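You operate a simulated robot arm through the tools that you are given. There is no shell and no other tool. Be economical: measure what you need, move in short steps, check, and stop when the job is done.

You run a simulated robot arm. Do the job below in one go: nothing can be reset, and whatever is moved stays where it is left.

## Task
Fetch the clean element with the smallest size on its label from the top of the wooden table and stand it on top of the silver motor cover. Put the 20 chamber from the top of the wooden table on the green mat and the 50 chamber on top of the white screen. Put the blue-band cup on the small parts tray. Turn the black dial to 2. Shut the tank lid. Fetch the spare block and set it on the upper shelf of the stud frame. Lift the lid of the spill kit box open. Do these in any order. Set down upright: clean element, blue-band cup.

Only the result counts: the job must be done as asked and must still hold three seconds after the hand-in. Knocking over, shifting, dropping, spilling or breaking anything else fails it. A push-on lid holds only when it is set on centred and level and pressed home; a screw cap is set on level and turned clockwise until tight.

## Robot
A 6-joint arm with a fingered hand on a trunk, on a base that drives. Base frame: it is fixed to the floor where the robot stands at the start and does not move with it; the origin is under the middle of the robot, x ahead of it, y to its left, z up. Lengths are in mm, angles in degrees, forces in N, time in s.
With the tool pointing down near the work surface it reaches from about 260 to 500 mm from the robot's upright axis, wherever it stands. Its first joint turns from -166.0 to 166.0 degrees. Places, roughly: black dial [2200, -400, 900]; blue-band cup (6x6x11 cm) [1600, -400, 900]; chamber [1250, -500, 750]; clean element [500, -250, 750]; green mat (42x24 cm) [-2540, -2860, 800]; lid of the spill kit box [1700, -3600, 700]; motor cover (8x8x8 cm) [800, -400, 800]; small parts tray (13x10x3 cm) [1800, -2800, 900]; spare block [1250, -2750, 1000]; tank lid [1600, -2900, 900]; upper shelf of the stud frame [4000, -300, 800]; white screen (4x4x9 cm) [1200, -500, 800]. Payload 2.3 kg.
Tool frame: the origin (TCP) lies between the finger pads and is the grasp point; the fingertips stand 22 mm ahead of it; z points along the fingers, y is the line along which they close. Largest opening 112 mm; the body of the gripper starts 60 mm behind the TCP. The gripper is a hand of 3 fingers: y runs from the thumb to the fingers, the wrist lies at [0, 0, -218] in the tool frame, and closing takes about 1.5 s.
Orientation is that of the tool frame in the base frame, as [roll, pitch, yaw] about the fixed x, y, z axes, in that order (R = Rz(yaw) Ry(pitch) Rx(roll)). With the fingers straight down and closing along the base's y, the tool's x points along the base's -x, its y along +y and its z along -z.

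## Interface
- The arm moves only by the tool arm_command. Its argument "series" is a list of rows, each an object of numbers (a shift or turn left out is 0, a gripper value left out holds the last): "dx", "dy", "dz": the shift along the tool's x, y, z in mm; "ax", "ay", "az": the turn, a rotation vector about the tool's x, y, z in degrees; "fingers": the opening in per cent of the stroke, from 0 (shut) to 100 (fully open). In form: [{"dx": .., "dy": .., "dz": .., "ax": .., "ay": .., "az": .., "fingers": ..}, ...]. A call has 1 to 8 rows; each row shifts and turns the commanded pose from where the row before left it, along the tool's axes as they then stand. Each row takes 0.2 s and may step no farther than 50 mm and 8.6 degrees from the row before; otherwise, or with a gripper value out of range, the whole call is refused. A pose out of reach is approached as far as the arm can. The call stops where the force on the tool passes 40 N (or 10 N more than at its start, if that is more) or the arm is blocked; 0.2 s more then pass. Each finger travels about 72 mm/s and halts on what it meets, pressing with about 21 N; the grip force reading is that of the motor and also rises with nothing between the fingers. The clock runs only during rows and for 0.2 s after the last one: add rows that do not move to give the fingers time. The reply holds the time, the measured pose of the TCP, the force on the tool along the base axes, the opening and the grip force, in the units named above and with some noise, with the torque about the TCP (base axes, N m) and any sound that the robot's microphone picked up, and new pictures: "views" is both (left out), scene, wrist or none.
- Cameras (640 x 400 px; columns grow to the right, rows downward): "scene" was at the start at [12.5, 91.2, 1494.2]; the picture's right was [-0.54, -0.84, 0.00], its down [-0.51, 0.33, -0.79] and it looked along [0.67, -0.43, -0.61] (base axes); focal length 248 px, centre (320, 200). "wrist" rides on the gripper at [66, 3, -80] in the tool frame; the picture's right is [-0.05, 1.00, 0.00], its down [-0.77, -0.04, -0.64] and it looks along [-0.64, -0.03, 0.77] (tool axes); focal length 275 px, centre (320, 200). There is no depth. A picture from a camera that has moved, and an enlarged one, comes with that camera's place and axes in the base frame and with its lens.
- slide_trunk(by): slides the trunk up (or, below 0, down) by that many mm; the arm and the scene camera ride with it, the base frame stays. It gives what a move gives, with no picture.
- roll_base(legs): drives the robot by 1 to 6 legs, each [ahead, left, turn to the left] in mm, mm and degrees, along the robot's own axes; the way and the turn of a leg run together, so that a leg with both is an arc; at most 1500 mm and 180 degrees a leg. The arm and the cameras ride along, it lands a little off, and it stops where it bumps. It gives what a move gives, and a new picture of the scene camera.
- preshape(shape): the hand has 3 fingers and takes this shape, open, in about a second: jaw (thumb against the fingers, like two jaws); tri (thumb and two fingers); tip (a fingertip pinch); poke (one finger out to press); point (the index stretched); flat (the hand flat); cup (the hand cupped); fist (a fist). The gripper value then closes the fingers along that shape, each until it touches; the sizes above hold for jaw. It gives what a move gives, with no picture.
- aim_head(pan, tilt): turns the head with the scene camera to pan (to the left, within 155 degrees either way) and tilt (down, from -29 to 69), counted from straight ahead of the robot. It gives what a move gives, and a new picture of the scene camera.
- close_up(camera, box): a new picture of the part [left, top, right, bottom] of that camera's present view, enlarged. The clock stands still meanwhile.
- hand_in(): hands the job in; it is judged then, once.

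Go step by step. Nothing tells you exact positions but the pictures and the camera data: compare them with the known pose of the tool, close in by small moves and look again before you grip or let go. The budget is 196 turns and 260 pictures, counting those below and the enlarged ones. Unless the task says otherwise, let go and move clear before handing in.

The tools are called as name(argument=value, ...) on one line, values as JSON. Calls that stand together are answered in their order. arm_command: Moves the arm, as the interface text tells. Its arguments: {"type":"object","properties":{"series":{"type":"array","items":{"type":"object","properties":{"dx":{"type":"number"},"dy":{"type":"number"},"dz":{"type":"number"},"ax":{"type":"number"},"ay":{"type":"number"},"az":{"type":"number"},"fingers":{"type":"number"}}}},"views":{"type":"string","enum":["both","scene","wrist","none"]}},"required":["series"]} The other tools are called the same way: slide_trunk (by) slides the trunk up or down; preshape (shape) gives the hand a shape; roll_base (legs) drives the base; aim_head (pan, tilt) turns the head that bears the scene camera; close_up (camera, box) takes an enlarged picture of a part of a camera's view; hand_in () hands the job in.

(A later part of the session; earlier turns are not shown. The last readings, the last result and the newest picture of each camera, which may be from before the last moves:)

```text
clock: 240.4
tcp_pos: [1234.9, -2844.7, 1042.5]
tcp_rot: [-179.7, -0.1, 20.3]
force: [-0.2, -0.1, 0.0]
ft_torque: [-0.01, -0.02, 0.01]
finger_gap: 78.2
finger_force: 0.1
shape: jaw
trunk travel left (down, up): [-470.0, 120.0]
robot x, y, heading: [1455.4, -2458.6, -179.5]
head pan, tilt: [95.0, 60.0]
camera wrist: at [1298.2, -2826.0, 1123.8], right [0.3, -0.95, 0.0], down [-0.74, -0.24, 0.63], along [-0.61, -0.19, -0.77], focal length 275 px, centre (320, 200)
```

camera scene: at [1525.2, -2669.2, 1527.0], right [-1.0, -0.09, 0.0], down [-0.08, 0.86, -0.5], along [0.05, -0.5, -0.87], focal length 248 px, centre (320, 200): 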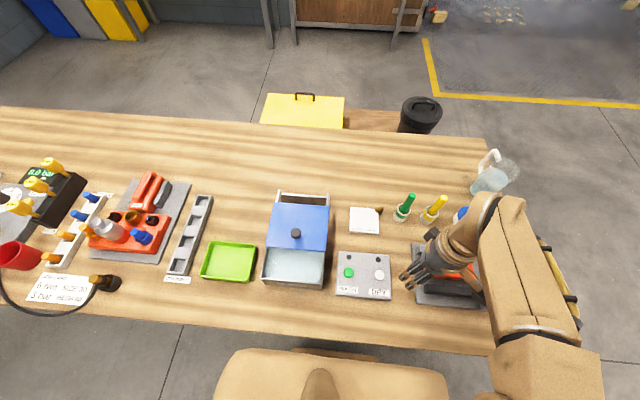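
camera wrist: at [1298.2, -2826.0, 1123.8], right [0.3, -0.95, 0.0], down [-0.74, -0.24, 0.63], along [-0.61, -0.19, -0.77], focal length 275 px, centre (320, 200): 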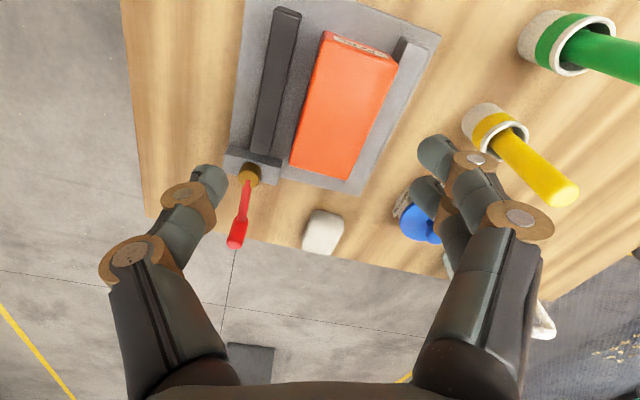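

The back jaw is as high as the block, so I'll grip it by its ends (along x). I reposition the base and turn the hand.

roll_base(legs=[[168, 0, -0.3]])

arm_command(series=[{"az": -8.2, "fingers": 100}, {"az": -8.2}, {"az": -8.2}, {"az": -8.2}, {"az": -8.2}, {"az": -8.2}, {"az": -8.2}, {"az": -8.2}], views="none")

arm_command(series=[{"az": -4}, {"dy": 48, "dx": -7}, {"dy": 48, "dx": -7}, {"dy": 46, "dx": -7}, {"dz": 30}, {"dx": 0}], views="both")

```text
clock: 241.9
tcp_pos: [1067.0, -2844.1, 1044.4]
tcp_rot: [-180.0, 0.0, 20.0]
force: [-0.3, -0.1, 0.0]
ft_torque: [-0.02, -0.05, -0.02]
finger_gap: 78.2
finger_force: 0.1
shape: jaw
trunk travel left (down, up): [-470.0, 120.0]
robot x, y, heading: [1292.9, -2460.6, -179.5]
head pan, tilt: [95.0, 60.0]
camera scene: at [1356.4, -2669.4, 1527.2], right [-1.0, -0.09, 0.0], down [-0.08, 0.86, -0.5], along [0.04, -0.5, -0.87], focal length 248 px, centre (320, 200)
```

scene: 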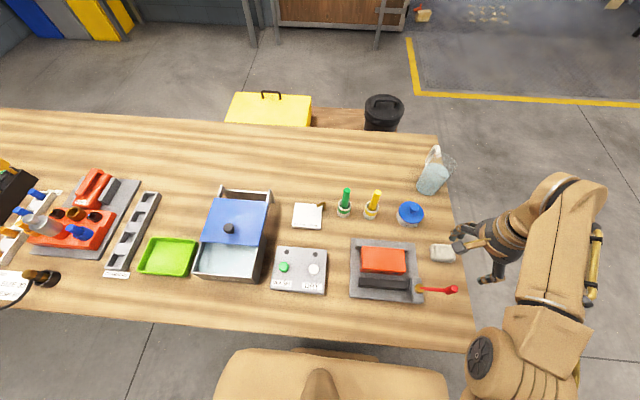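

```text
clock: 243.7
tcp_pos: [1068.5, -2844.6, 1044.1]
tcp_rot: [-179.9, 0.0, 85.8]
force: [-0.1, 0.9, -0.5]
ft_torque: [0.01, 0.01, 0.0]
finger_gap: 111.8
finger_force: 0.0
shape: jaw
trunk travel left (down, up): [-470.0, 120.0]
robot x, y, heading: [1289.7, -2460.1, -179.7]
head pan, tilt: [95.0, 60.0]
```

```text
clock: 245.1
tcp_pos: [1211.1, -2867.9, 1014.7]
tcp_rot: [179.9, 0.0, 89.5]
force: [-0.8, 0.4, -0.7]
ft_torque: [-0.03, 0.0, -0.03]
finger_gap: 112.1
finger_force: 0.1
shape: jaw
trunk travel left (down, up): [-470.0, 120.0]
robot x, y, heading: [1293.9, -2457.7, -179.9]
head pan, tilt: [95.0, 60.0]
camera scene: at [1357.9, -2669.3, 1527.2], right [-1.0, -0.09, 0.0], down [-0.08, 0.86, -0.5], along [0.04, -0.5, -0.87], focal length 248 px, centre (320, 200)
camera wrist: at [1215.3, -2801.1, 1094.9], right [1.0, -0.05, 0.0], down [-0.04, -0.77, 0.64], along [-0.03, -0.63, -0.77], focal length 275 px, centre (320, 200)
```

scene: 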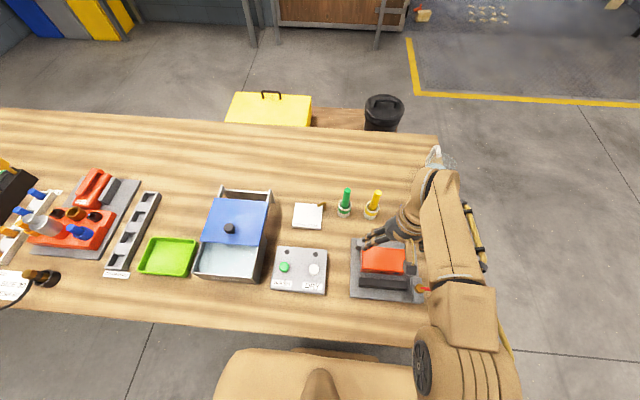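
wrist: 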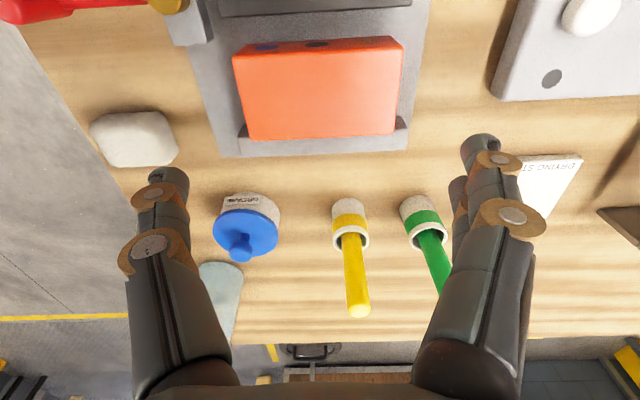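

arm_command(series=[{"dz": 40}, {"dz": 38}, {"dx": 0}], views="wrist")

close_up(camera="wrist", box=[100, 60, 540, 260])

```text
clock: 245.9
tcp_pos: [1210.7, -2865.2, 937.1]
tcp_rot: [-179.9, 0.0, 89.6]
force: [0.8, -0.7, 0.0]
ft_torque: [0.02, 0.01, 0.02]
finger_gap: 111.9
finger_force: 0.0
shape: jaw
trunk travel left (down, up): [-470.0, 120.0]
robot x, y, heading: [1290.7, -2457.2, -179.9]
head pan, tilt: [95.0, 60.0]
camera wrist: at [1213.8, -2799.5, 1017.3], right [1.0, -0.05, 0.0], down [-0.04, -0.77, 0.64], along [-0.03, -0.63, -0.77], focal length 275 px, centre (320, 200)
```

wrist: 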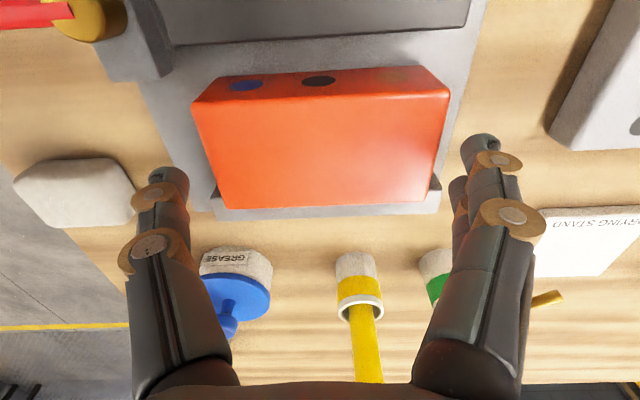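

```text
1.45 times, centred on (320, 160) of wrist
camera zoom: at [1213.8, -2799.5, 1017.3], right [1.0, -0.05, 0.0], down [-0.04, -0.77, 0.64], along [-0.03, -0.63, -0.77], focal length 400 px, centre (320, 258)
```

zoom: 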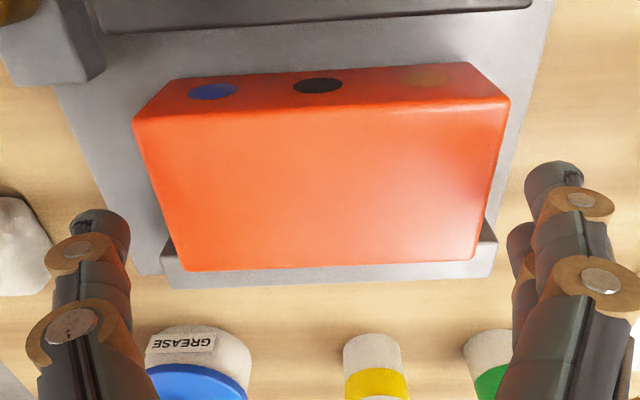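

The block's ends fit between the open fingers. I descend and grip.

arm_command(series=[{"dz": 15}, {"dz": 12}, {"dz": 8}, {"dx": 0}], views="wrist")

```text
clock: 246.9
tcp_pos: [1211.3, -2866.5, 900.8]
tcp_rot: [-180.0, 0.1, 89.5]
force: [1.0, -1.6, 9.3]
ft_torque: [0.0, -0.03, -0.02]
finger_gap: 112.3
finger_force: 0.0
shape: jaw
trunk travel left (down, up): [-470.0, 120.0]
robot x, y, heading: [1293.3, -2457.8, -179.9]
head pan, tilt: [95.0, 60.0]
camera wrist: at [1213.9, -2800.3, 981.2], right [1.0, -0.05, 0.0], down [-0.04, -0.77, 0.64], along [-0.03, -0.64, -0.77], focal length 275 px, centre (320, 200)
```

wrist: 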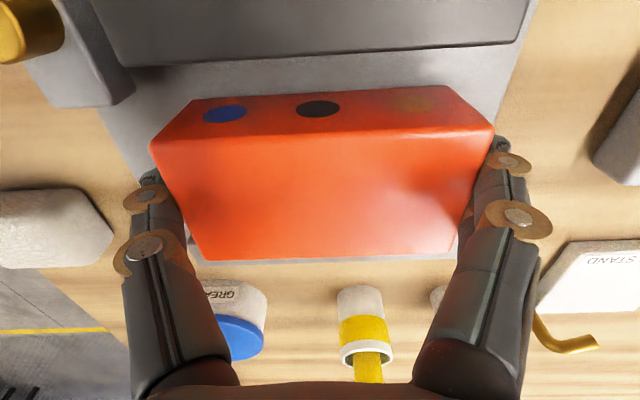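

arm_command(series=[{"fingers": 0}, {"fingers": 0}, {"fingers": 0}, {"dz": -15}, {"dz": -30}, {"dz": -40}, {"dz": -40}, {"dx": 0}], views="both")

```text
clock: 248.7
tcp_pos: [1211.1, -2867.8, 1027.0]
tcp_rot: [-179.9, 0.0, 89.6]
force: [0.0, -0.1, -5.9]
ft_torque: [0.0, 0.05, 0.01]
finger_gap: 103.4
finger_force: 20.9
shape: jaw
trunk travel left (down, up): [-470.0, 120.0]
robot x, y, heading: [1290.2, -2458.5, -179.9]
head pan, tilt: [95.0, 60.0]
camera scene: at [1357.4, -2670.4, 1527.0], right [-1.0, -0.09, 0.0], down [-0.08, 0.86, -0.5], along [0.04, -0.5, -0.87], focal length 248 px, centre (320, 200)
camera wrist: at [1213.9, -2801.5, 1107.4], right [1.0, -0.05, 0.0], down [-0.04, -0.77, 0.64], along [-0.03, -0.63, -0.77], focal length 275 px, centre (320, 200)
```

scene: 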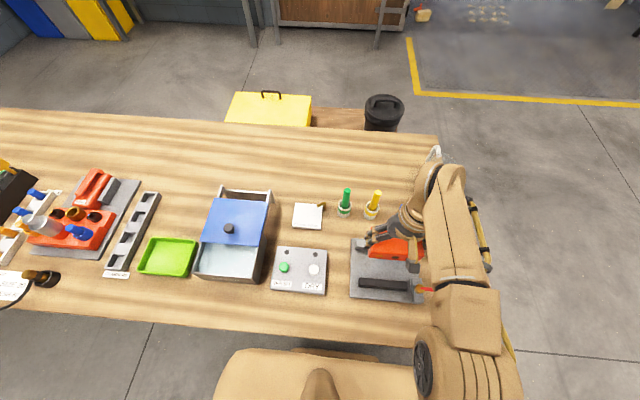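
wrist: 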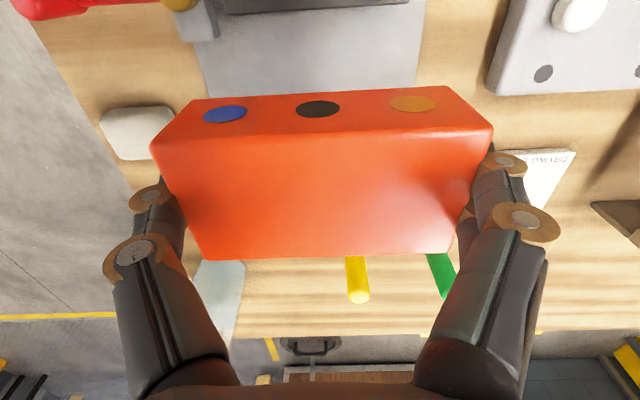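

The block is held. I carry it toward the stud frame at the far end.

roll_base(legs=[[0, -950, 0], [0, 0, 180], [1500, 0, 0]])

aim_head(pan=40, tilt=25)

```text
clock: 268.0
tcp_pos: [2873.8, -1102.3, 1026.2]
tcp_rot: [180.0, 0.0, -90.0]
force: [0.0, -0.2, -5.1]
ft_torque: [-0.03, 0.03, 0.01]
finger_gap: 103.6
finger_force: 20.8
shape: jaw
trunk travel left (down, up): [-470.0, 120.0]
robot x, y, heading: [2793.0, -1508.3, 0.5]
head pan, tilt: [95.0, 60.0]
camera scene: at [2727.0, -1305.5, 1527.1], right [1.0, 0.09, 0.0], down [0.08, -0.86, -0.5], along [-0.05, 0.5, -0.87], focal length 248 px, centre (320, 200)
```

scene: 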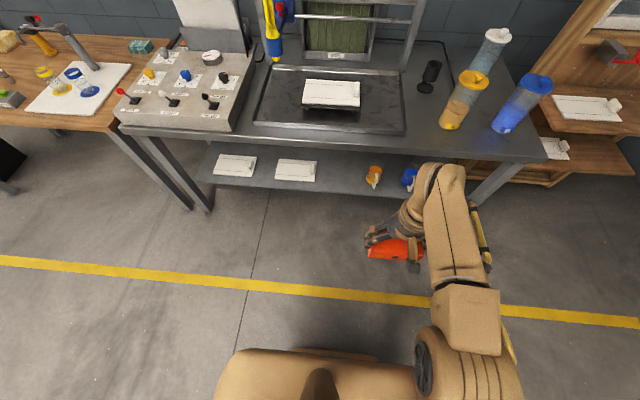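

```text
clock: 269.2
tcp_pos: [2872.5, -1102.9, 1026.0]
tcp_rot: [-180.0, 0.0, -90.1]
force: [-0.1, -0.1, -5.7]
ft_torque: [-0.02, 0.02, 0.02]
finger_gap: 103.5
finger_force: 20.9
shape: jaw
trunk travel left (down, up): [-470.0, 120.0]
robot x, y, heading: [2796.8, -1512.6, 0.3]
head pan, tilt: [40.0, 25.0]
camera scene: at [2803.1, -1312.0, 1577.1], right [0.65, -0.76, 0.0], down [-0.32, -0.28, -0.91], along [0.69, 0.59, -0.42], focal length 248 px, centre (320, 200)
```

scene: 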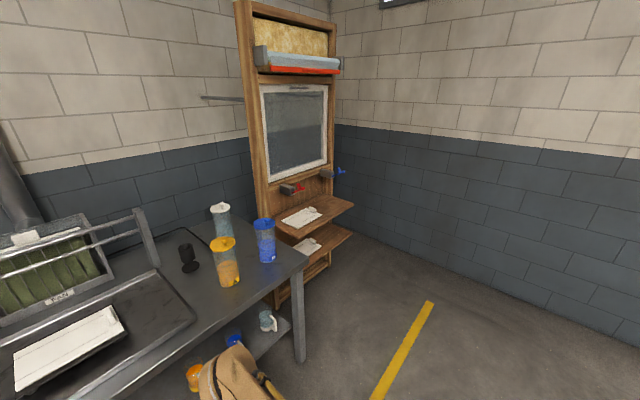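

close_up(camera="scene", box=[230, 150, 370, 290])

roll_base(legs=[[1000, -100, -0.4]])

aim_head(pan=75, tilt=35)

```text
2.86 times, centred on (300, 220) of scene
camera zoom: at [2803.1, -1312.0, 1577.1], right [0.65, -0.76, 0.0], down [-0.32, -0.28, -0.91], along [0.69, 0.59, -0.42], focal length 708 px, centre (377, 143)
```

zoom: 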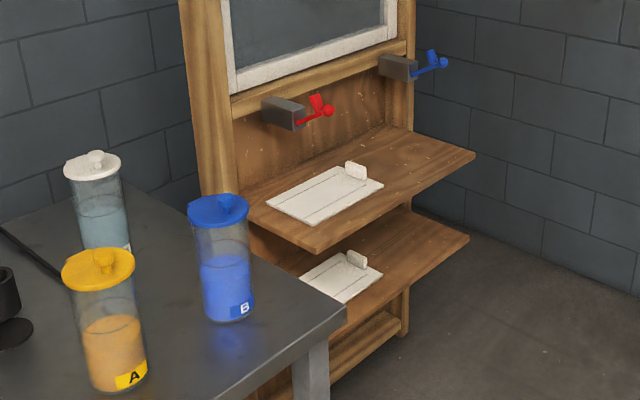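

```text
clock: 274.5
tcp_pos: [3886.5, -1205.4, 1026.4]
tcp_rot: [179.9, -0.1, -91.1]
force: [-0.1, 0.5, -4.7]
ft_torque: [0.01, 0.0, 0.02]
finger_gap: 103.2
finger_force: 21.0
shape: jaw
trunk travel left (down, up): [-470.0, 120.0]
robot x, y, heading: [3800.8, -1610.3, -0.6]
head pan, tilt: [40.0, 25.0]
camera scene: at [3813.8, -1414.2, 1577.1], right [0.64, -0.77, 0.0], down [-0.33, -0.27, -0.91], along [0.7, 0.58, -0.42], focal length 248 px, centre (320, 200)
```

scene: 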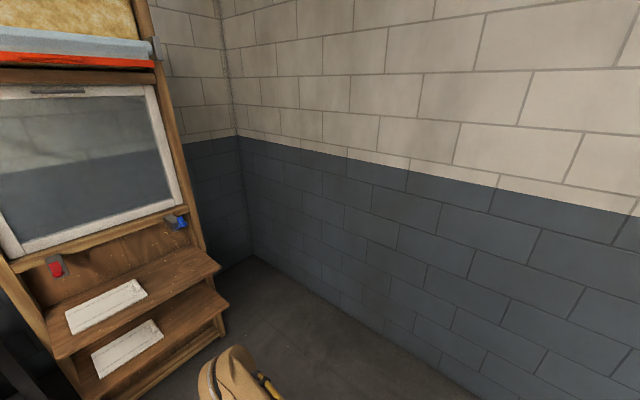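

```text
clock: 275.5
tcp_pos: [3886.1, -1206.2, 1026.3]
tcp_rot: [-180.0, -0.1, -91.1]
force: [-0.2, -0.6, -4.7]
ft_torque: [-0.04, -0.02, -0.03]
finger_gap: 103.6
finger_force: 21.3
shape: jaw
trunk travel left (down, up): [-470.0, 120.0]
robot x, y, heading: [3800.4, -1612.8, -0.5]
head pan, tilt: [75.0, 35.0]
camera scene: at [3766.1, -1387.9, 1561.4], right [0.96, -0.27, 0.0], down [-0.15, -0.55, -0.82], along [0.22, 0.79, -0.57], focal length 248 px, centre (320, 200)
```

scene: 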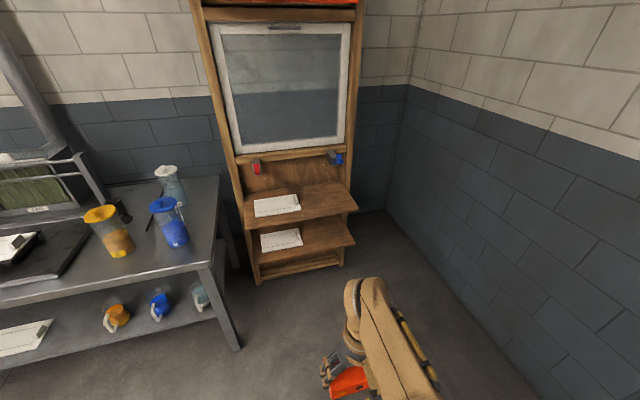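

I see the upper shelf (free area at right, about (4060, −395)). I retract the arm a bit and drive up to it.

arm_command(series=[{"dx": 35}, {"dx": 35}], views="none")

roll_base(legs=[[185, 700, 0.5]])

aim_head(pan=75, tilt=55)

```text
clock: 276.1
tcp_pos: [3883.5, -1274.2, 1025.6]
tcp_rot: [180.0, 0.1, -91.2]
force: [-0.2, -0.3, -5.1]
ft_torque: [-0.03, -0.02, 0.02]
finger_gap: 103.5
finger_force: 21.3
shape: jaw
trunk travel left (down, up): [-470.0, 120.0]
robot x, y, heading: [3800.9, -1612.0, -0.9]
head pan, tilt: [75.0, 35.0]
```

```text
clock: 280.0
tcp_pos: [4076.4, -587.1, 1023.9]
tcp_rot: [-180.0, -0.1, -91.0]
force: [0.0, -0.2, -5.5]
ft_torque: [-0.02, 0.0, 0.0]
finger_gap: 103.4
finger_force: 20.9
shape: jaw
trunk travel left (down, up): [-470.0, 120.0]
robot x, y, heading: [3994.1, -923.6, -0.5]
head pan, tilt: [75.0, 35.0]
camera scene: at [3958.5, -699.6, 1561.3], right [0.96, -0.27, 0.0], down [-0.15, -0.55, -0.82], along [0.22, 0.79, -0.57], focal length 248 px, centre (320, 200)
```

scene: 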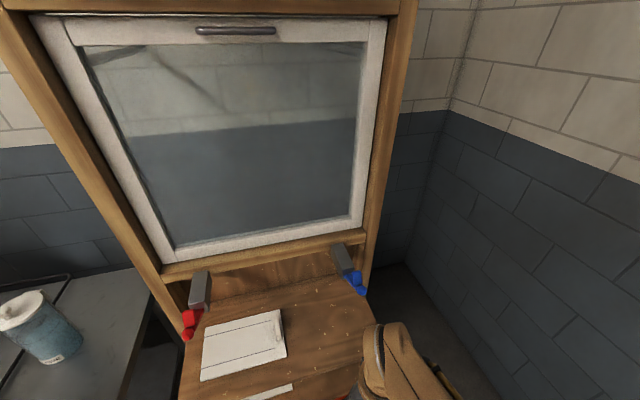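

```text
clock: 280.8
tcp_pos: [4076.7, -588.1, 1025.9]
tcp_rot: [180.0, 0.0, -90.9]
force: [-0.3, -0.4, -5.5]
ft_torque: [0.01, 0.0, -0.03]
finger_gap: 103.2
finger_force: 21.5
shape: jaw
trunk travel left (down, up): [-470.0, 120.0]
robot x, y, heading: [3989.1, -922.8, -0.6]
head pan, tilt: [75.0, 55.0]
camera scene: at [3954.1, -715.4, 1533.2], right [0.96, -0.27, 0.0], down [-0.22, -0.79, -0.57], along [0.15, 0.55, -0.82], focal length 248 px, centre (320, 200)
```

scene: 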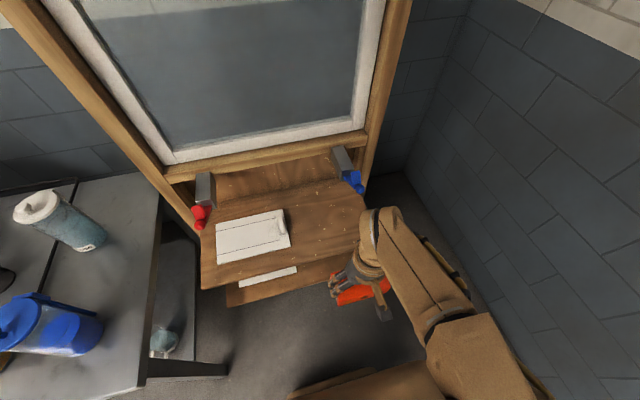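

roll_base(legs=[[-5, 230, 0.5]])

arm_command(series=[{"dx": 0}], views="wrist")

```text
clock: 282.5
tcp_pos: [4071.3, -359.3, 1023.9]
tcp_rot: [179.9, -0.1, -90.8]
force: [-0.5, -0.3, -5.5]
ft_torque: [-0.03, 0.01, 0.01]
finger_gap: 103.5
finger_force: 21.1
shape: jaw
trunk travel left (down, up): [-470.0, 120.0]
robot x, y, heading: [3989.5, -694.5, -0.5]
head pan, tilt: [75.0, 55.0]
camera scene: at [3950.2, -487.9, 1533.0], right [0.96, -0.26, 0.0], down [-0.22, -0.79, -0.57], along [0.15, 0.55, -0.82], focal length 248 px, centre (320, 200)
```

scene: 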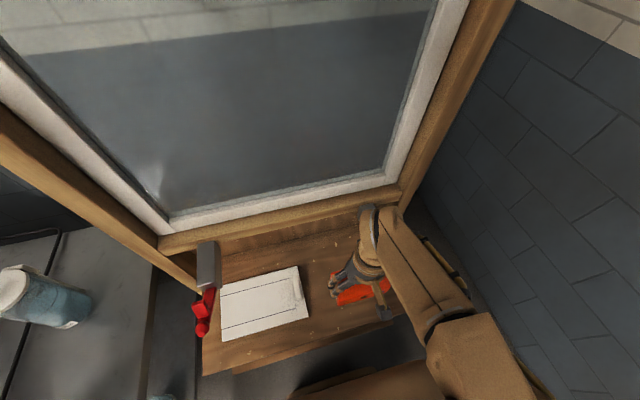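

```text
clock: 282.9
tcp_pos: [4071.5, -360.3, 1024.8]
tcp_rot: [179.9, -0.1, -90.9]
force: [-0.3, -0.5, -5.2]
ft_torque: [-0.01, 0.0, 0.01]
finger_gap: 103.2
finger_force: 21.0
shape: jaw
trunk travel left (down, up): [-470.0, 120.0]
robot x, y, heading: [3992.5, -699.3, -0.4]
head pan, tilt: [75.0, 55.0]
camera wrist: at [4067.4, -426.4, 1105.9], right [-1.0, 0.06, 0.0], down [0.05, 0.77, 0.64], along [0.04, 0.63, -0.77], focal length 275 px, centre (320, 200)
```

wrist: 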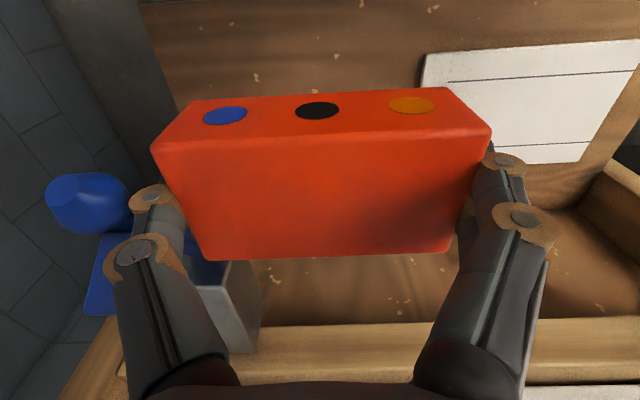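

arm_command(series=[{"dx": 10, "dz": 40}, {"dz": 45}, {"dz": 45}, {"dx": 0}], views="wrist")

```text
clock: 283.9
tcp_pos: [4071.9, -369.4, 898.1]
tcp_rot: [-180.0, 0.0, -90.9]
force: [-0.5, -0.7, -5.5]
ft_torque: [0.0, 0.0, -0.01]
finger_gap: 103.6
finger_force: 20.8
shape: jaw
trunk travel left (down, up): [-470.0, 120.0]
robot x, y, heading: [3990.6, -700.0, -0.5]
head pan, tilt: [75.0, 55.0]
camera wrist: at [4067.4, -434.7, 979.0], right [-1.0, 0.06, 0.0], down [0.05, 0.77, 0.64], along [0.04, 0.63, -0.77], focal length 275 px, centre (320, 200)
```

wrist: 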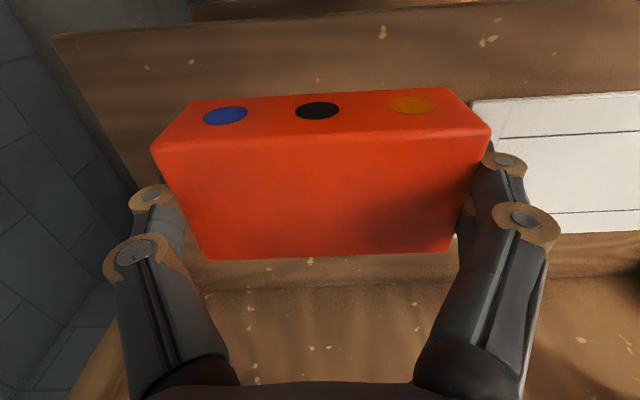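

arm_command(series=[{"dz": 35}, {"dz": 10}, {"dx": 0}], views="none")

arm_command(series=[{"dz": 5}, {"dz": 4}, {"dx": 0}], views="none")

arm_command(series=[{"dz": 4}, {"dz": 4}, {"dx": 0}], views="wrist")

```text
clock: 284.7
tcp_pos: [4072.5, -369.0, 852.0]
tcp_rot: [179.9, -0.1, -90.8]
force: [0.6, 0.0, -5.5]
ft_torque: [-0.02, 0.0, -0.03]
finger_gap: 103.8
finger_force: 20.5
shape: jaw
trunk travel left (down, up): [-470.0, 120.0]
robot x, y, heading: [3987.7, -699.2, -0.5]
head pan, tilt: [75.0, 55.0]
```

```text
clock: 285.5
tcp_pos: [4072.8, -370.0, 842.6]
tcp_rot: [-180.0, 0.1, -90.8]
force: [0.1, 0.1, -5.3]
ft_torque: [0.01, -0.01, 0.0]
finger_gap: 103.4
finger_force: 21.5
shape: jaw
trunk travel left (down, up): [-470.0, 120.0]
robot x, y, heading: [3990.6, -699.5, -0.4]
head pan, tilt: [75.0, 55.0]
```

```text
clock: 286.3
tcp_pos: [4071.0, -369.8, 834.0]
tcp_rot: [180.0, 0.0, -90.7]
force: [0.1, -0.2, -5.3]
ft_torque: [-0.01, 0.01, 0.02]
finger_gap: 103.5
finger_force: 20.9
shape: jaw
trunk travel left (down, up): [-470.0, 120.0]
robot x, y, heading: [3989.8, -699.6, -0.4]
head pan, tilt: [75.0, 55.0]
camera wrist: at [4067.3, -436.6, 914.6], right [-1.0, 0.06, 0.0], down [0.05, 0.77, 0.64], along [0.04, 0.63, -0.77], focal length 275 px, centre (320, 200)
```

wrist: 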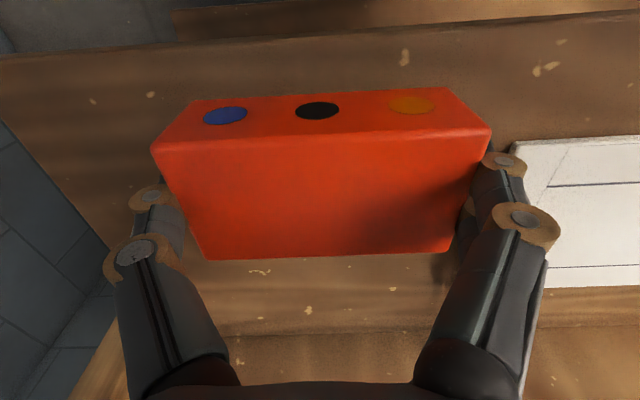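

arm_command(series=[{"dz": 5}, {"dz": 5}, {"dx": 0}], views="none")

arm_command(series=[{"dz": 5}, {"dz": 5}, {"dx": 0}], views="none")

arm_command(series=[{"dz": 5}, {"dz": 4}, {"dx": 0}], views="none")

```text
clock: 287.1
tcp_pos: [4071.4, -370.3, 824.2]
tcp_rot: [-180.0, 0.1, -90.8]
force: [-1.6, -0.8, -5.2]
ft_torque: [0.02, -0.03, 0.02]
finger_gap: 103.5
finger_force: 21.2
shape: jaw
trunk travel left (down, up): [-470.0, 120.0]
robot x, y, heading: [3990.0, -697.8, -0.4]
head pan, tilt: [75.0, 55.0]
```

```text
clock: 287.9
tcp_pos: [4071.9, -369.5, 813.0]
tcp_rot: [180.0, 0.0, -90.8]
force: [-0.1, 0.3, -5.3]
ft_torque: [0.0, -0.04, 0.04]
finger_gap: 103.3
finger_force: 20.7
shape: jaw
trunk travel left (down, up): [-470.0, 120.0]
robot x, y, heading: [3991.2, -697.8, -0.2]
head pan, tilt: [75.0, 55.0]
```

```text
clock: 288.7
tcp_pos: [4071.9, -370.4, 805.1]
tcp_rot: [-180.0, 0.0, -90.8]
force: [0.4, -0.3, -5.2]
ft_torque: [-0.02, 0.02, -0.03]
finger_gap: 103.6
finger_force: 20.6
shape: jaw
trunk travel left (down, up): [-470.0, 120.0]
robot x, y, heading: [3992.4, -697.7, -0.4]
head pan, tilt: [75.0, 55.0]
```

arm_command(series=[{"dz": 6}, {"dz": 6}, {"dx": 0}], views="wrist")

close_up(camera="scene", box=[280, 220, 420, 340])

```text
clock: 289.4
tcp_pos: [4071.0, -371.4, 797.8]
tcp_rot: [-179.9, 0.7, -90.8]
force: [0.8, -7.9, 35.1]
ft_torque: [-0.05, 0.38, 0.05]
finger_gap: 102.5
finger_force: 21.5
shape: jaw
trunk travel left (down, up): [-470.0, 120.0]
robot x, y, heading: [3992.3, -695.0, -0.3]
head pan, tilt: [75.0, 55.0]
stopped in row 3: the force on the tool passed its limit at 42 N (the readings are from after the stop); the commanded pose is now the measured one
camera wrist: at [4066.9, -437.9, 877.1], right [-1.0, 0.06, 0.0], down [0.05, 0.76, 0.65], along [0.04, 0.64, -0.76], focal length 275 px, centre (320, 200)
```

wrist: 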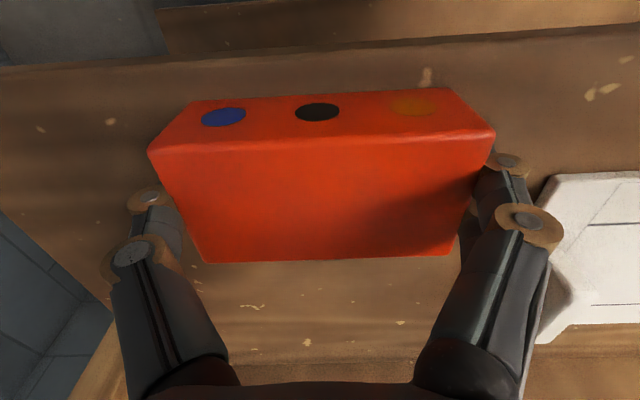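

```text
3.33 times, centred on (350, 280) of scene
camera zoom: at [3949.3, -495.6, 1534.7], right [0.96, -0.26, 0.0], down [-0.22, -0.79, -0.58], along [0.15, 0.56, -0.82], focal length 826 px, centre (220, -67)
```

zoom: 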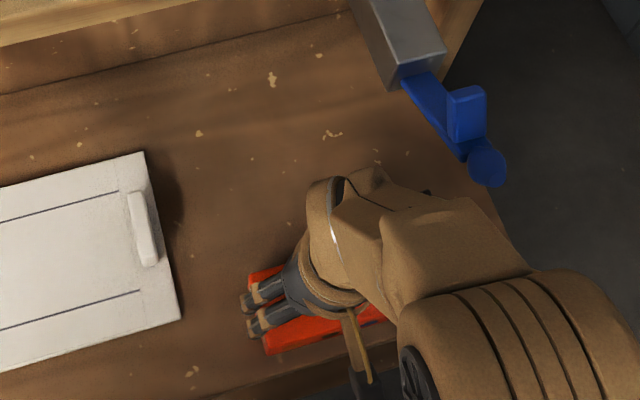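

Contact with the shelf. I ease up and open.

arm_command(series=[{"dz": -3}, {"fingers": 100}, {"dx": 0}, {"dx": 0}, {"dz": -15}, {"dz": -15}, {"dx": 0}], views="wrist")

```text
clock: 291.0
tcp_pos: [4071.8, -369.2, 826.8]
tcp_rot: [-179.9, 0.4, -90.9]
force: [0.0, -0.1, 0.8]
ft_torque: [-0.02, 0.01, 0.03]
finger_gap: 112.4
finger_force: 0.1
shape: jaw
trunk travel left (down, up): [-470.0, 120.0]
robot x, y, heading: [3988.6, -697.2, -0.3]
head pan, tilt: [75.0, 55.0]
camera wrist: at [4067.3, -435.1, 907.9], right [-1.0, 0.06, 0.0], down [0.05, 0.77, 0.64], along [0.04, 0.64, -0.77], focal length 275 px, centre (320, 200)
```

wrist: 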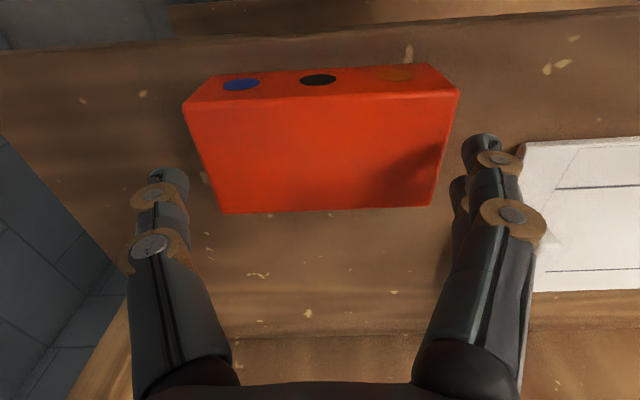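

Block is on the upper shelf. Next the black dial on the console.

arm_command(series=[{"dz": -45}, {"dz": -45}, {"dz": -45}, {"dz": -45}, {"dz": -30}], views="scene")

roll_base(legs=[[0, -650, 0.4], [-1500, 0, 0], [-280, 0, 0]])

aim_head(pan=90, tilt=40)

close_up(camera="scene", box=[200, 90, 400, 230])

```text
clock: 292.2
tcp_pos: [4071.0, -371.7, 1037.0]
tcp_rot: [180.0, 0.4, -90.9]
force: [-0.8, -0.2, 0.0]
ft_torque: [-0.03, 0.03, 0.03]
finger_gap: 111.9
finger_force: 0.1
shape: jaw
trunk travel left (down, up): [-470.0, 120.0]
robot x, y, heading: [3993.0, -693.8, -0.1]
head pan, tilt: [75.0, 55.0]
camera scene: at [3950.0, -489.8, 1533.3], right [0.96, -0.26, 0.0], down [-0.22, -0.79, -0.57], along [0.15, 0.55, -0.82], focal length 248 px, centre (320, 200)
```

scene: 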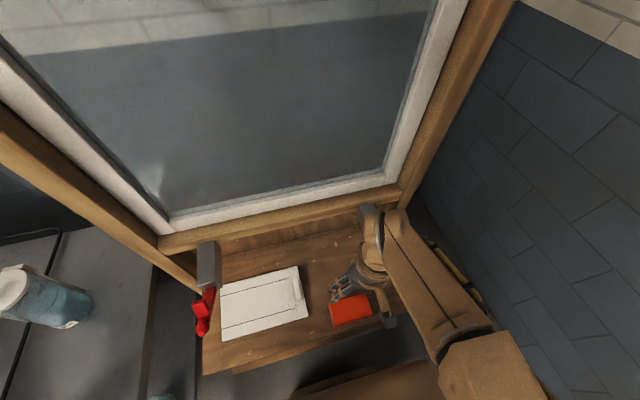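

```text
clock: 304.4
tcp_pos: [2283.6, -1054.4, 1037.0]
tcp_rot: [-179.9, 0.4, -88.1]
force: [-0.1, 0.2, -0.3]
ft_torque: [0.05, -0.01, 0.01]
finger_gap: 112.0
finger_force: 0.1
shape: jaw
trunk travel left (down, up): [-470.0, 120.0]
robot x, y, heading: [2218.9, -1381.4, 2.4]
head pan, tilt: [75.0, 55.0]
camera scene: at [2168.8, -1176.9, 1533.2], right [0.98, -0.22, 0.0], down [-0.18, -0.8, -0.57], along [0.13, 0.56, -0.82], focal length 248 px, centre (320, 200)
```

scene: 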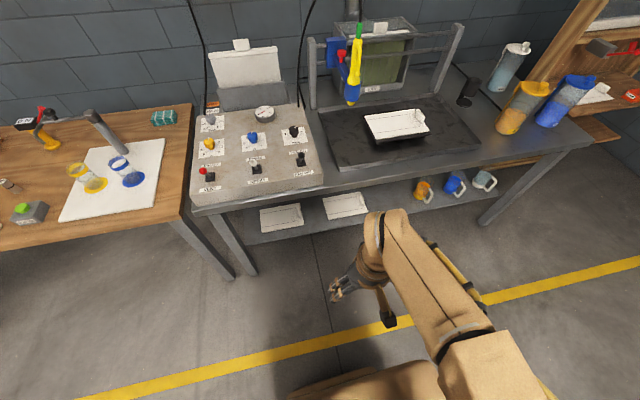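

```text
clock: 305.1
tcp_pos: [2285.6, -1052.7, 1038.1]
tcp_rot: [-179.8, 0.3, -88.0]
force: [-0.3, 0.4, -0.6]
ft_torque: [-0.03, -0.02, 0.02]
finger_gap: 111.7
finger_force: 0.1
shape: jaw
trunk travel left (down, up): [-470.0, 120.0]
robot x, y, heading: [2216.6, -1382.4, 2.6]
head pan, tilt: [90.0, 40.0]
camera scene: at [2150.5, -1162.3, 1553.9], right [1.0, 0.04, 0.0], down [0.03, -0.64, -0.77], along [-0.03, 0.76, -0.64], focal length 248 px, centre (320, 200)
```

scene: 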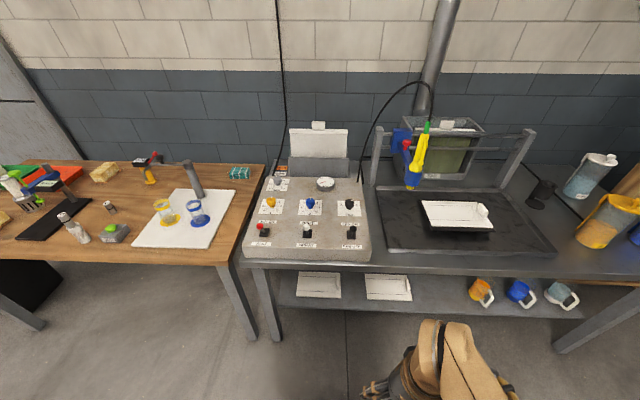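

```text
2.86 times, centred on (300, 160) of scene
camera zoom: at [2150.5, -1162.3, 1553.9], right [1.0, 0.04, 0.0], down [0.03, -0.64, -0.77], along [-0.03, 0.76, -0.64], focal length 708 px, centre (377, 314)
```

zoom: 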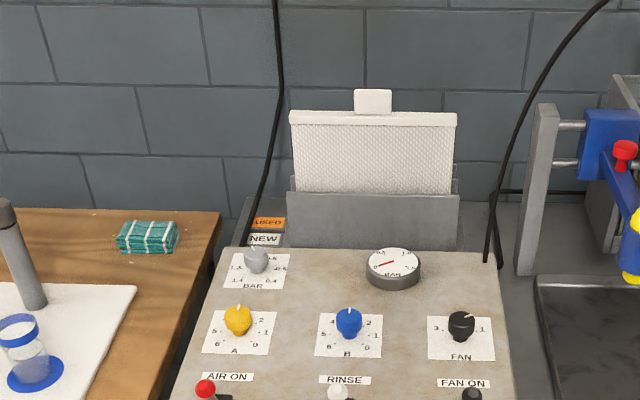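

close_up(camera="scene", box=[330, 190, 370, 225])

close_up(camera="scene", box=[260, 170, 380, 260])

```text
11.43 times, centred on (350, 208) of scene
camera zoom: at [2150.5, -1162.3, 1553.9], right [1.0, 0.04, 0.0], down [0.03, -0.64, -0.77], along [-0.03, 0.76, -0.64], focal length 2832 px, centre (-23, 114)
```

zoom: 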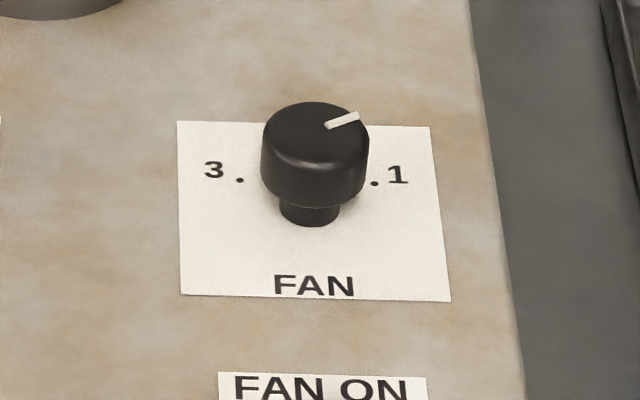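

```text
4.44 times, centred on (320, 215) of scene
camera zoom: at [2150.5, -1162.3, 1553.9], right [1.0, 0.04, 0.0], down [0.03, -0.64, -0.77], along [-0.03, 0.76, -0.64], focal length 1102 px, centre (320, 133)
```

zoom: 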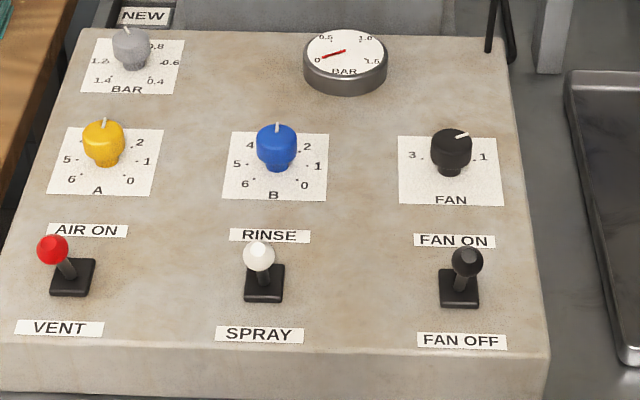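

The FAN dial is at 1 (pointing up-right); 2 is straight away from me, about +53° counter-clockwise. I drive in beside the console.

roll_base(legs=[[0, 0, -2.6], [-40, 470, 0]])

aim_head(pan=90, tilt=66)

arm_command(series=[{"dx": 0, "fingers": 70}, {"dx": 0}], views="wrist")

```text
clock: 308.3
tcp_pos: [2267.2, -599.6, 1037.2]
tcp_rot: [-179.9, 0.4, -91.1]
force: [0.0, -0.4, -0.6]
ft_torque: [-0.01, 0.03, -0.02]
finger_gap: 112.1
finger_force: 0.1
shape: jaw
trunk travel left (down, up): [-470.0, 120.0]
robot x, y, heading: [2182.5, -926.7, -0.7]
head pan, tilt: [90.0, 40.0]
camera scene: at [2126.4, -700.8, 1553.8], right [1.0, -0.01, 0.0], down [-0.01, -0.64, -0.77], along [0.01, 0.77, -0.64], focal length 248 px, centre (320, 200)
```

scene: 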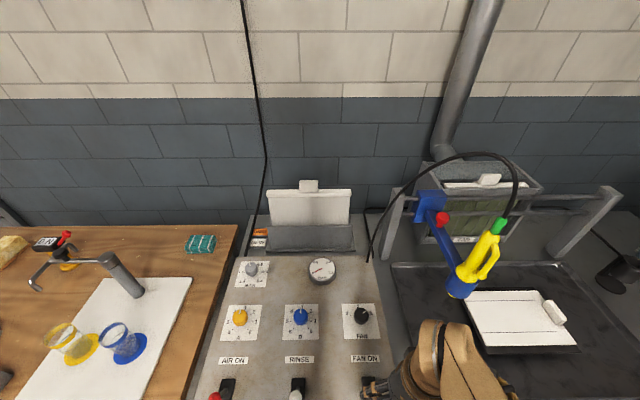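

```text
clock: 309.2
tcp_pos: [2266.7, -600.1, 1036.5]
tcp_rot: [-179.9, 0.4, -91.2]
force: [-0.6, 0.4, 0.6]
ft_torque: [-0.01, -0.01, 0.0]
finger_gap: 112.0
finger_force: 0.2
shape: jaw
trunk travel left (down, up): [-470.0, 120.0]
robot x, y, heading: [2185.6, -925.1, -0.9]
head pan, tilt: [90.0, 66.0]
camera scene: at [2126.1, -726.9, 1520.6], right [1.0, -0.01, 0.0], down [-0.01, -0.91, -0.41], along [0.01, 0.41, -0.91], focal length 248 px, centre (320, 200)
```

scene: 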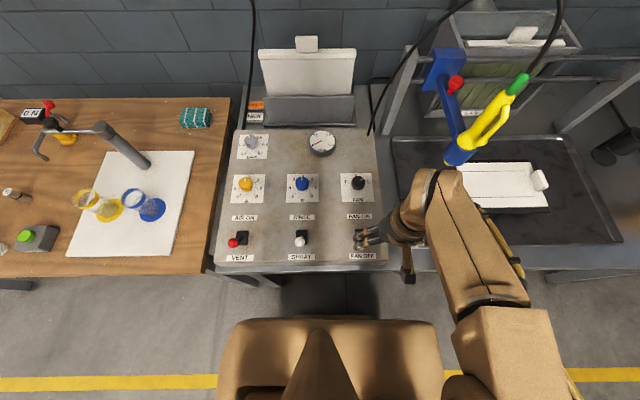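

```text
clock: 309.8
tcp_pos: [2265.7, -599.6, 1037.4]
tcp_rot: [-179.9, 0.4, -91.1]
force: [0.2, -0.2, 0.2]
ft_torque: [0.0, -0.02, 0.05]
finger_gap: 78.7
finger_force: 0.0
shape: jaw
trunk travel left (down, up): [-470.0, 120.0]
robot x, y, heading: [2182.1, -928.4, -1.0]
head pan, tilt: [90.0, 66.0]
camera wrist: at [2261.7, -666.7, 1117.6], right [-1.0, 0.07, 0.0], down [0.05, 0.77, 0.64], along [0.04, 0.64, -0.77], focal length 275 px, centre (320, 200)
```

wrist: 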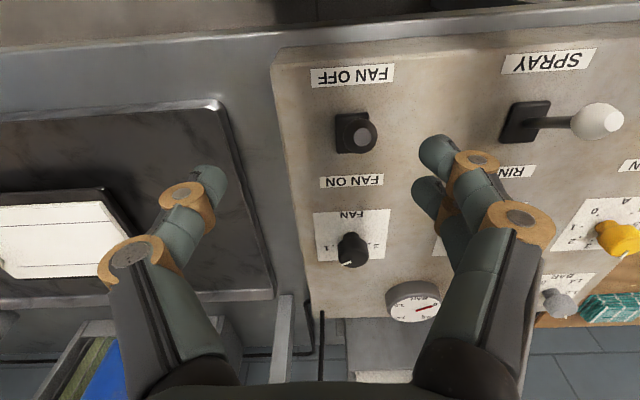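

roll_base(legs=[[-10, 92, 0.9]])

arm_command(series=[{"dz": 40, "dx": -40, "dy": 12}, {"dx": -40, "dz": 10}, {"dx": 0}], views="wrist")

```text
clock: 310.9
tcp_pos: [2252.0, -507.4, 1037.1]
tcp_rot: [-179.9, 0.3, -90.3]
force: [-0.3, 0.2, 0.1]
ft_torque: [-0.05, -0.01, 0.02]
finger_gap: 78.8
finger_force: 0.0
shape: jaw
trunk travel left (down, up): [-470.0, 120.0]
robot x, y, heading: [2173.1, -835.7, 0.3]
head pan, tilt: [90.0, 66.0]
camera scene: at [2113.3, -635.9, 1520.4], right [1.0, 0.0, 0.0], down [0.0, -0.91, -0.41], along [0.0, 0.41, -0.91], focal length 248 px, centre (320, 200)
```

scene: 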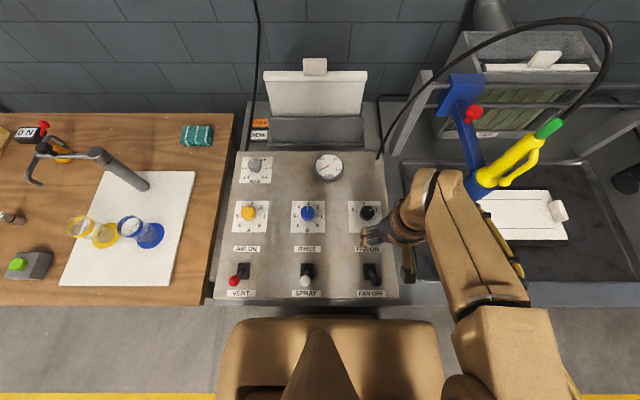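

```text
refused: row 1 steps farther than a row can; nothing moved
```

arm_command(series=[{"dz": 30, "dx": -30, "dy": 10}, {"dx": -40, "dz": 20}, {"dx": -20}, {"dx": 0}], views="wrist")

```text
clock: 311.9
tcp_pos: [2242.6, -416.6, 987.8]
tcp_rot: [-179.9, 0.3, -90.4]
force: [0.3, 0.4, -0.2]
ft_torque: [0.02, -0.01, 0.04]
finger_gap: 79.1
finger_force: 0.1
shape: jaw
trunk travel left (down, up): [-470.0, 120.0]
robot x, y, heading: [2172.7, -830.3, 0.3]
head pan, tilt: [90.0, 66.0]
camera wrist: at [2238.7, -483.7, 1068.7], right [-1.0, 0.05, 0.0], down [0.04, 0.77, 0.64], along [0.03, 0.64, -0.77], focal length 275 px, centre (320, 200)
```

wrist: 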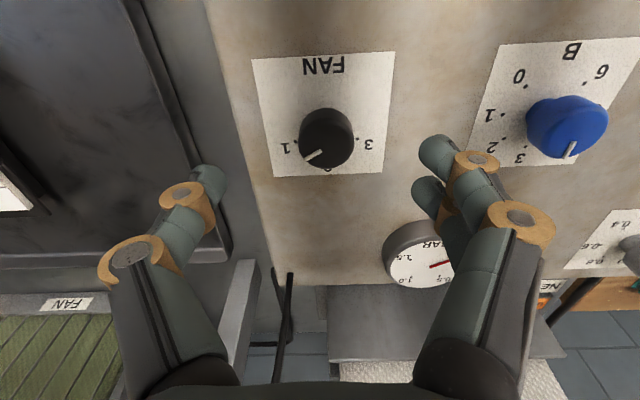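

arm_command(series=[{"dx": -14, "dy": 4}, {"dz": 35}, {"dz": 10}, {"fingers": 55}, {"dx": 0}], views="wrist")

```text
clock: 313.1
tcp_pos: [2239.6, -403.3, 944.2]
tcp_rot: [-179.9, 0.3, -90.4]
force: [0.7, 0.3, -0.4]
ft_torque: [0.0, 0.01, 0.0]
finger_gap: 62.2
finger_force: 0.1
shape: jaw
trunk travel left (down, up): [-470.0, 120.0]
robot x, y, heading: [2174.9, -836.9, 0.2]
head pan, tilt: [90.0, 66.0]
camera wrist: at [2235.3, -469.9, 1023.6], right [-1.0, 0.05, 0.0], down [0.04, 0.77, 0.64], along [0.03, 0.64, -0.77], focal length 275 px, centre (320, 200)
```

wrist: 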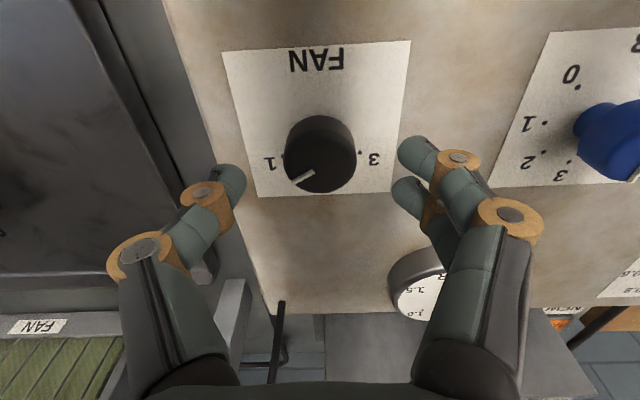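

arm_command(series=[{"dz": 14}, {"fingers": 0}, {"fingers": 0}, {"fingers": 0}, {"fingers": 0}, {"dx": 0}], views="wrist")

```text
clock: 314.5
tcp_pos: [2240.9, -404.0, 929.8]
tcp_rot: [-179.9, 0.4, -90.3]
force: [0.5, -0.3, 1.0]
ft_torque: [-0.01, -0.03, 0.0]
finger_gap: 0.0
finger_force: 21.4
shape: jaw
trunk travel left (down, up): [-470.0, 120.0]
robot x, y, heading: [2173.2, -827.5, 0.1]
head pan, tilt: [90.0, 66.0]
camera wrist: at [2236.3, -469.8, 1009.6], right [-1.0, 0.05, 0.0], down [0.04, 0.77, 0.64], along [0.03, 0.64, -0.77], focal length 275 px, centre (320, 200)
```

wrist: 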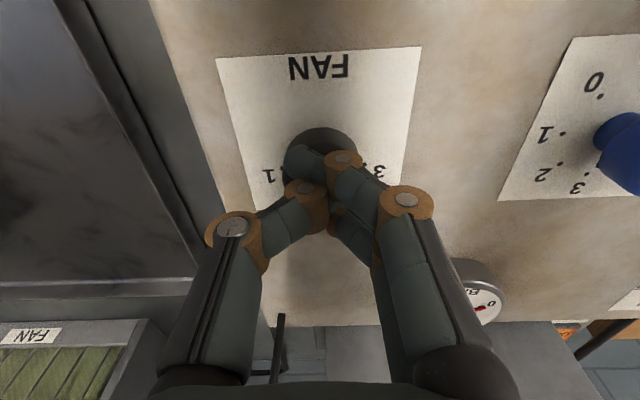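

arm_command(series=[{"fingers": 55}, {"dx": 0}, {"dx": 0}, {"dx": 0}, {"dz": 12}, {"dz": 8}, {"dx": 0}], views="wrist")

```text
clock: 316.1
tcp_pos: [2239.9, -403.9, 910.0]
tcp_rot: [-179.8, 0.4, -90.3]
force: [-0.5, 0.4, -0.1]
ft_torque: [-0.03, 0.02, -0.02]
finger_gap: 61.0
finger_force: 0.0
shape: jaw
trunk travel left (down, up): [-470.0, 120.0]
robot x, y, heading: [2173.9, -833.8, 0.2]
head pan, tilt: [90.0, 66.0]
camera wrist: at [2236.4, -470.4, 989.8], right [-1.0, 0.05, 0.0], down [0.04, 0.77, 0.64], along [0.03, 0.64, -0.77], focal length 275 px, centre (320, 200)
```

wrist: 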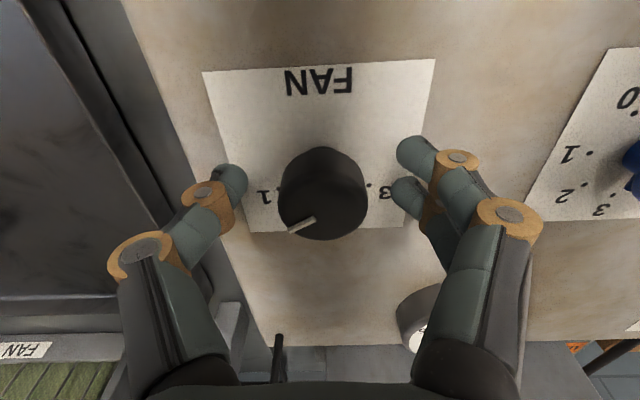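

arm_command(series=[{"dx": -4}, {"fingers": 0}, {"fingers": 0}, {"fingers": 0}, {"fingers": 0}, {"dx": 0}], views="wrist")

```text
clock: 317.5
tcp_pos: [2239.6, -400.0, 910.2]
tcp_rot: [-179.9, 0.3, -90.3]
force: [-0.9, -2.8, -1.2]
ft_torque: [0.0, -0.03, 0.02]
finger_gap: 27.3
finger_force: 21.1
shape: jaw
trunk travel left (down, up): [-470.0, 120.0]
robot x, y, heading: [2175.3, -836.1, 0.3]
head pan, tilt: [90.0, 66.0]
camera wrist: at [2235.8, -466.7, 990.1], right [-1.0, 0.05, 0.0], down [0.04, 0.77, 0.64], along [0.03, 0.64, -0.77], focal length 275 px, centre (320, 200)
```

wrist: 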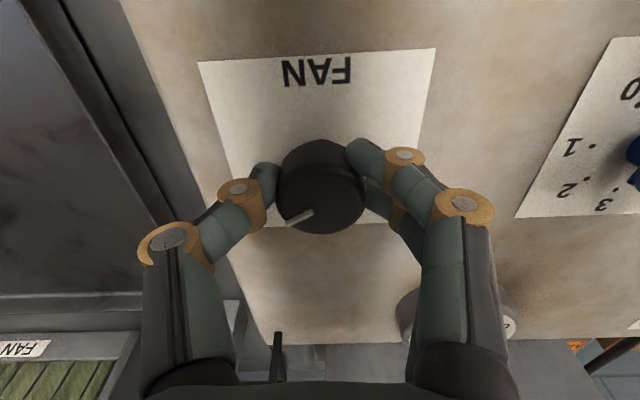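

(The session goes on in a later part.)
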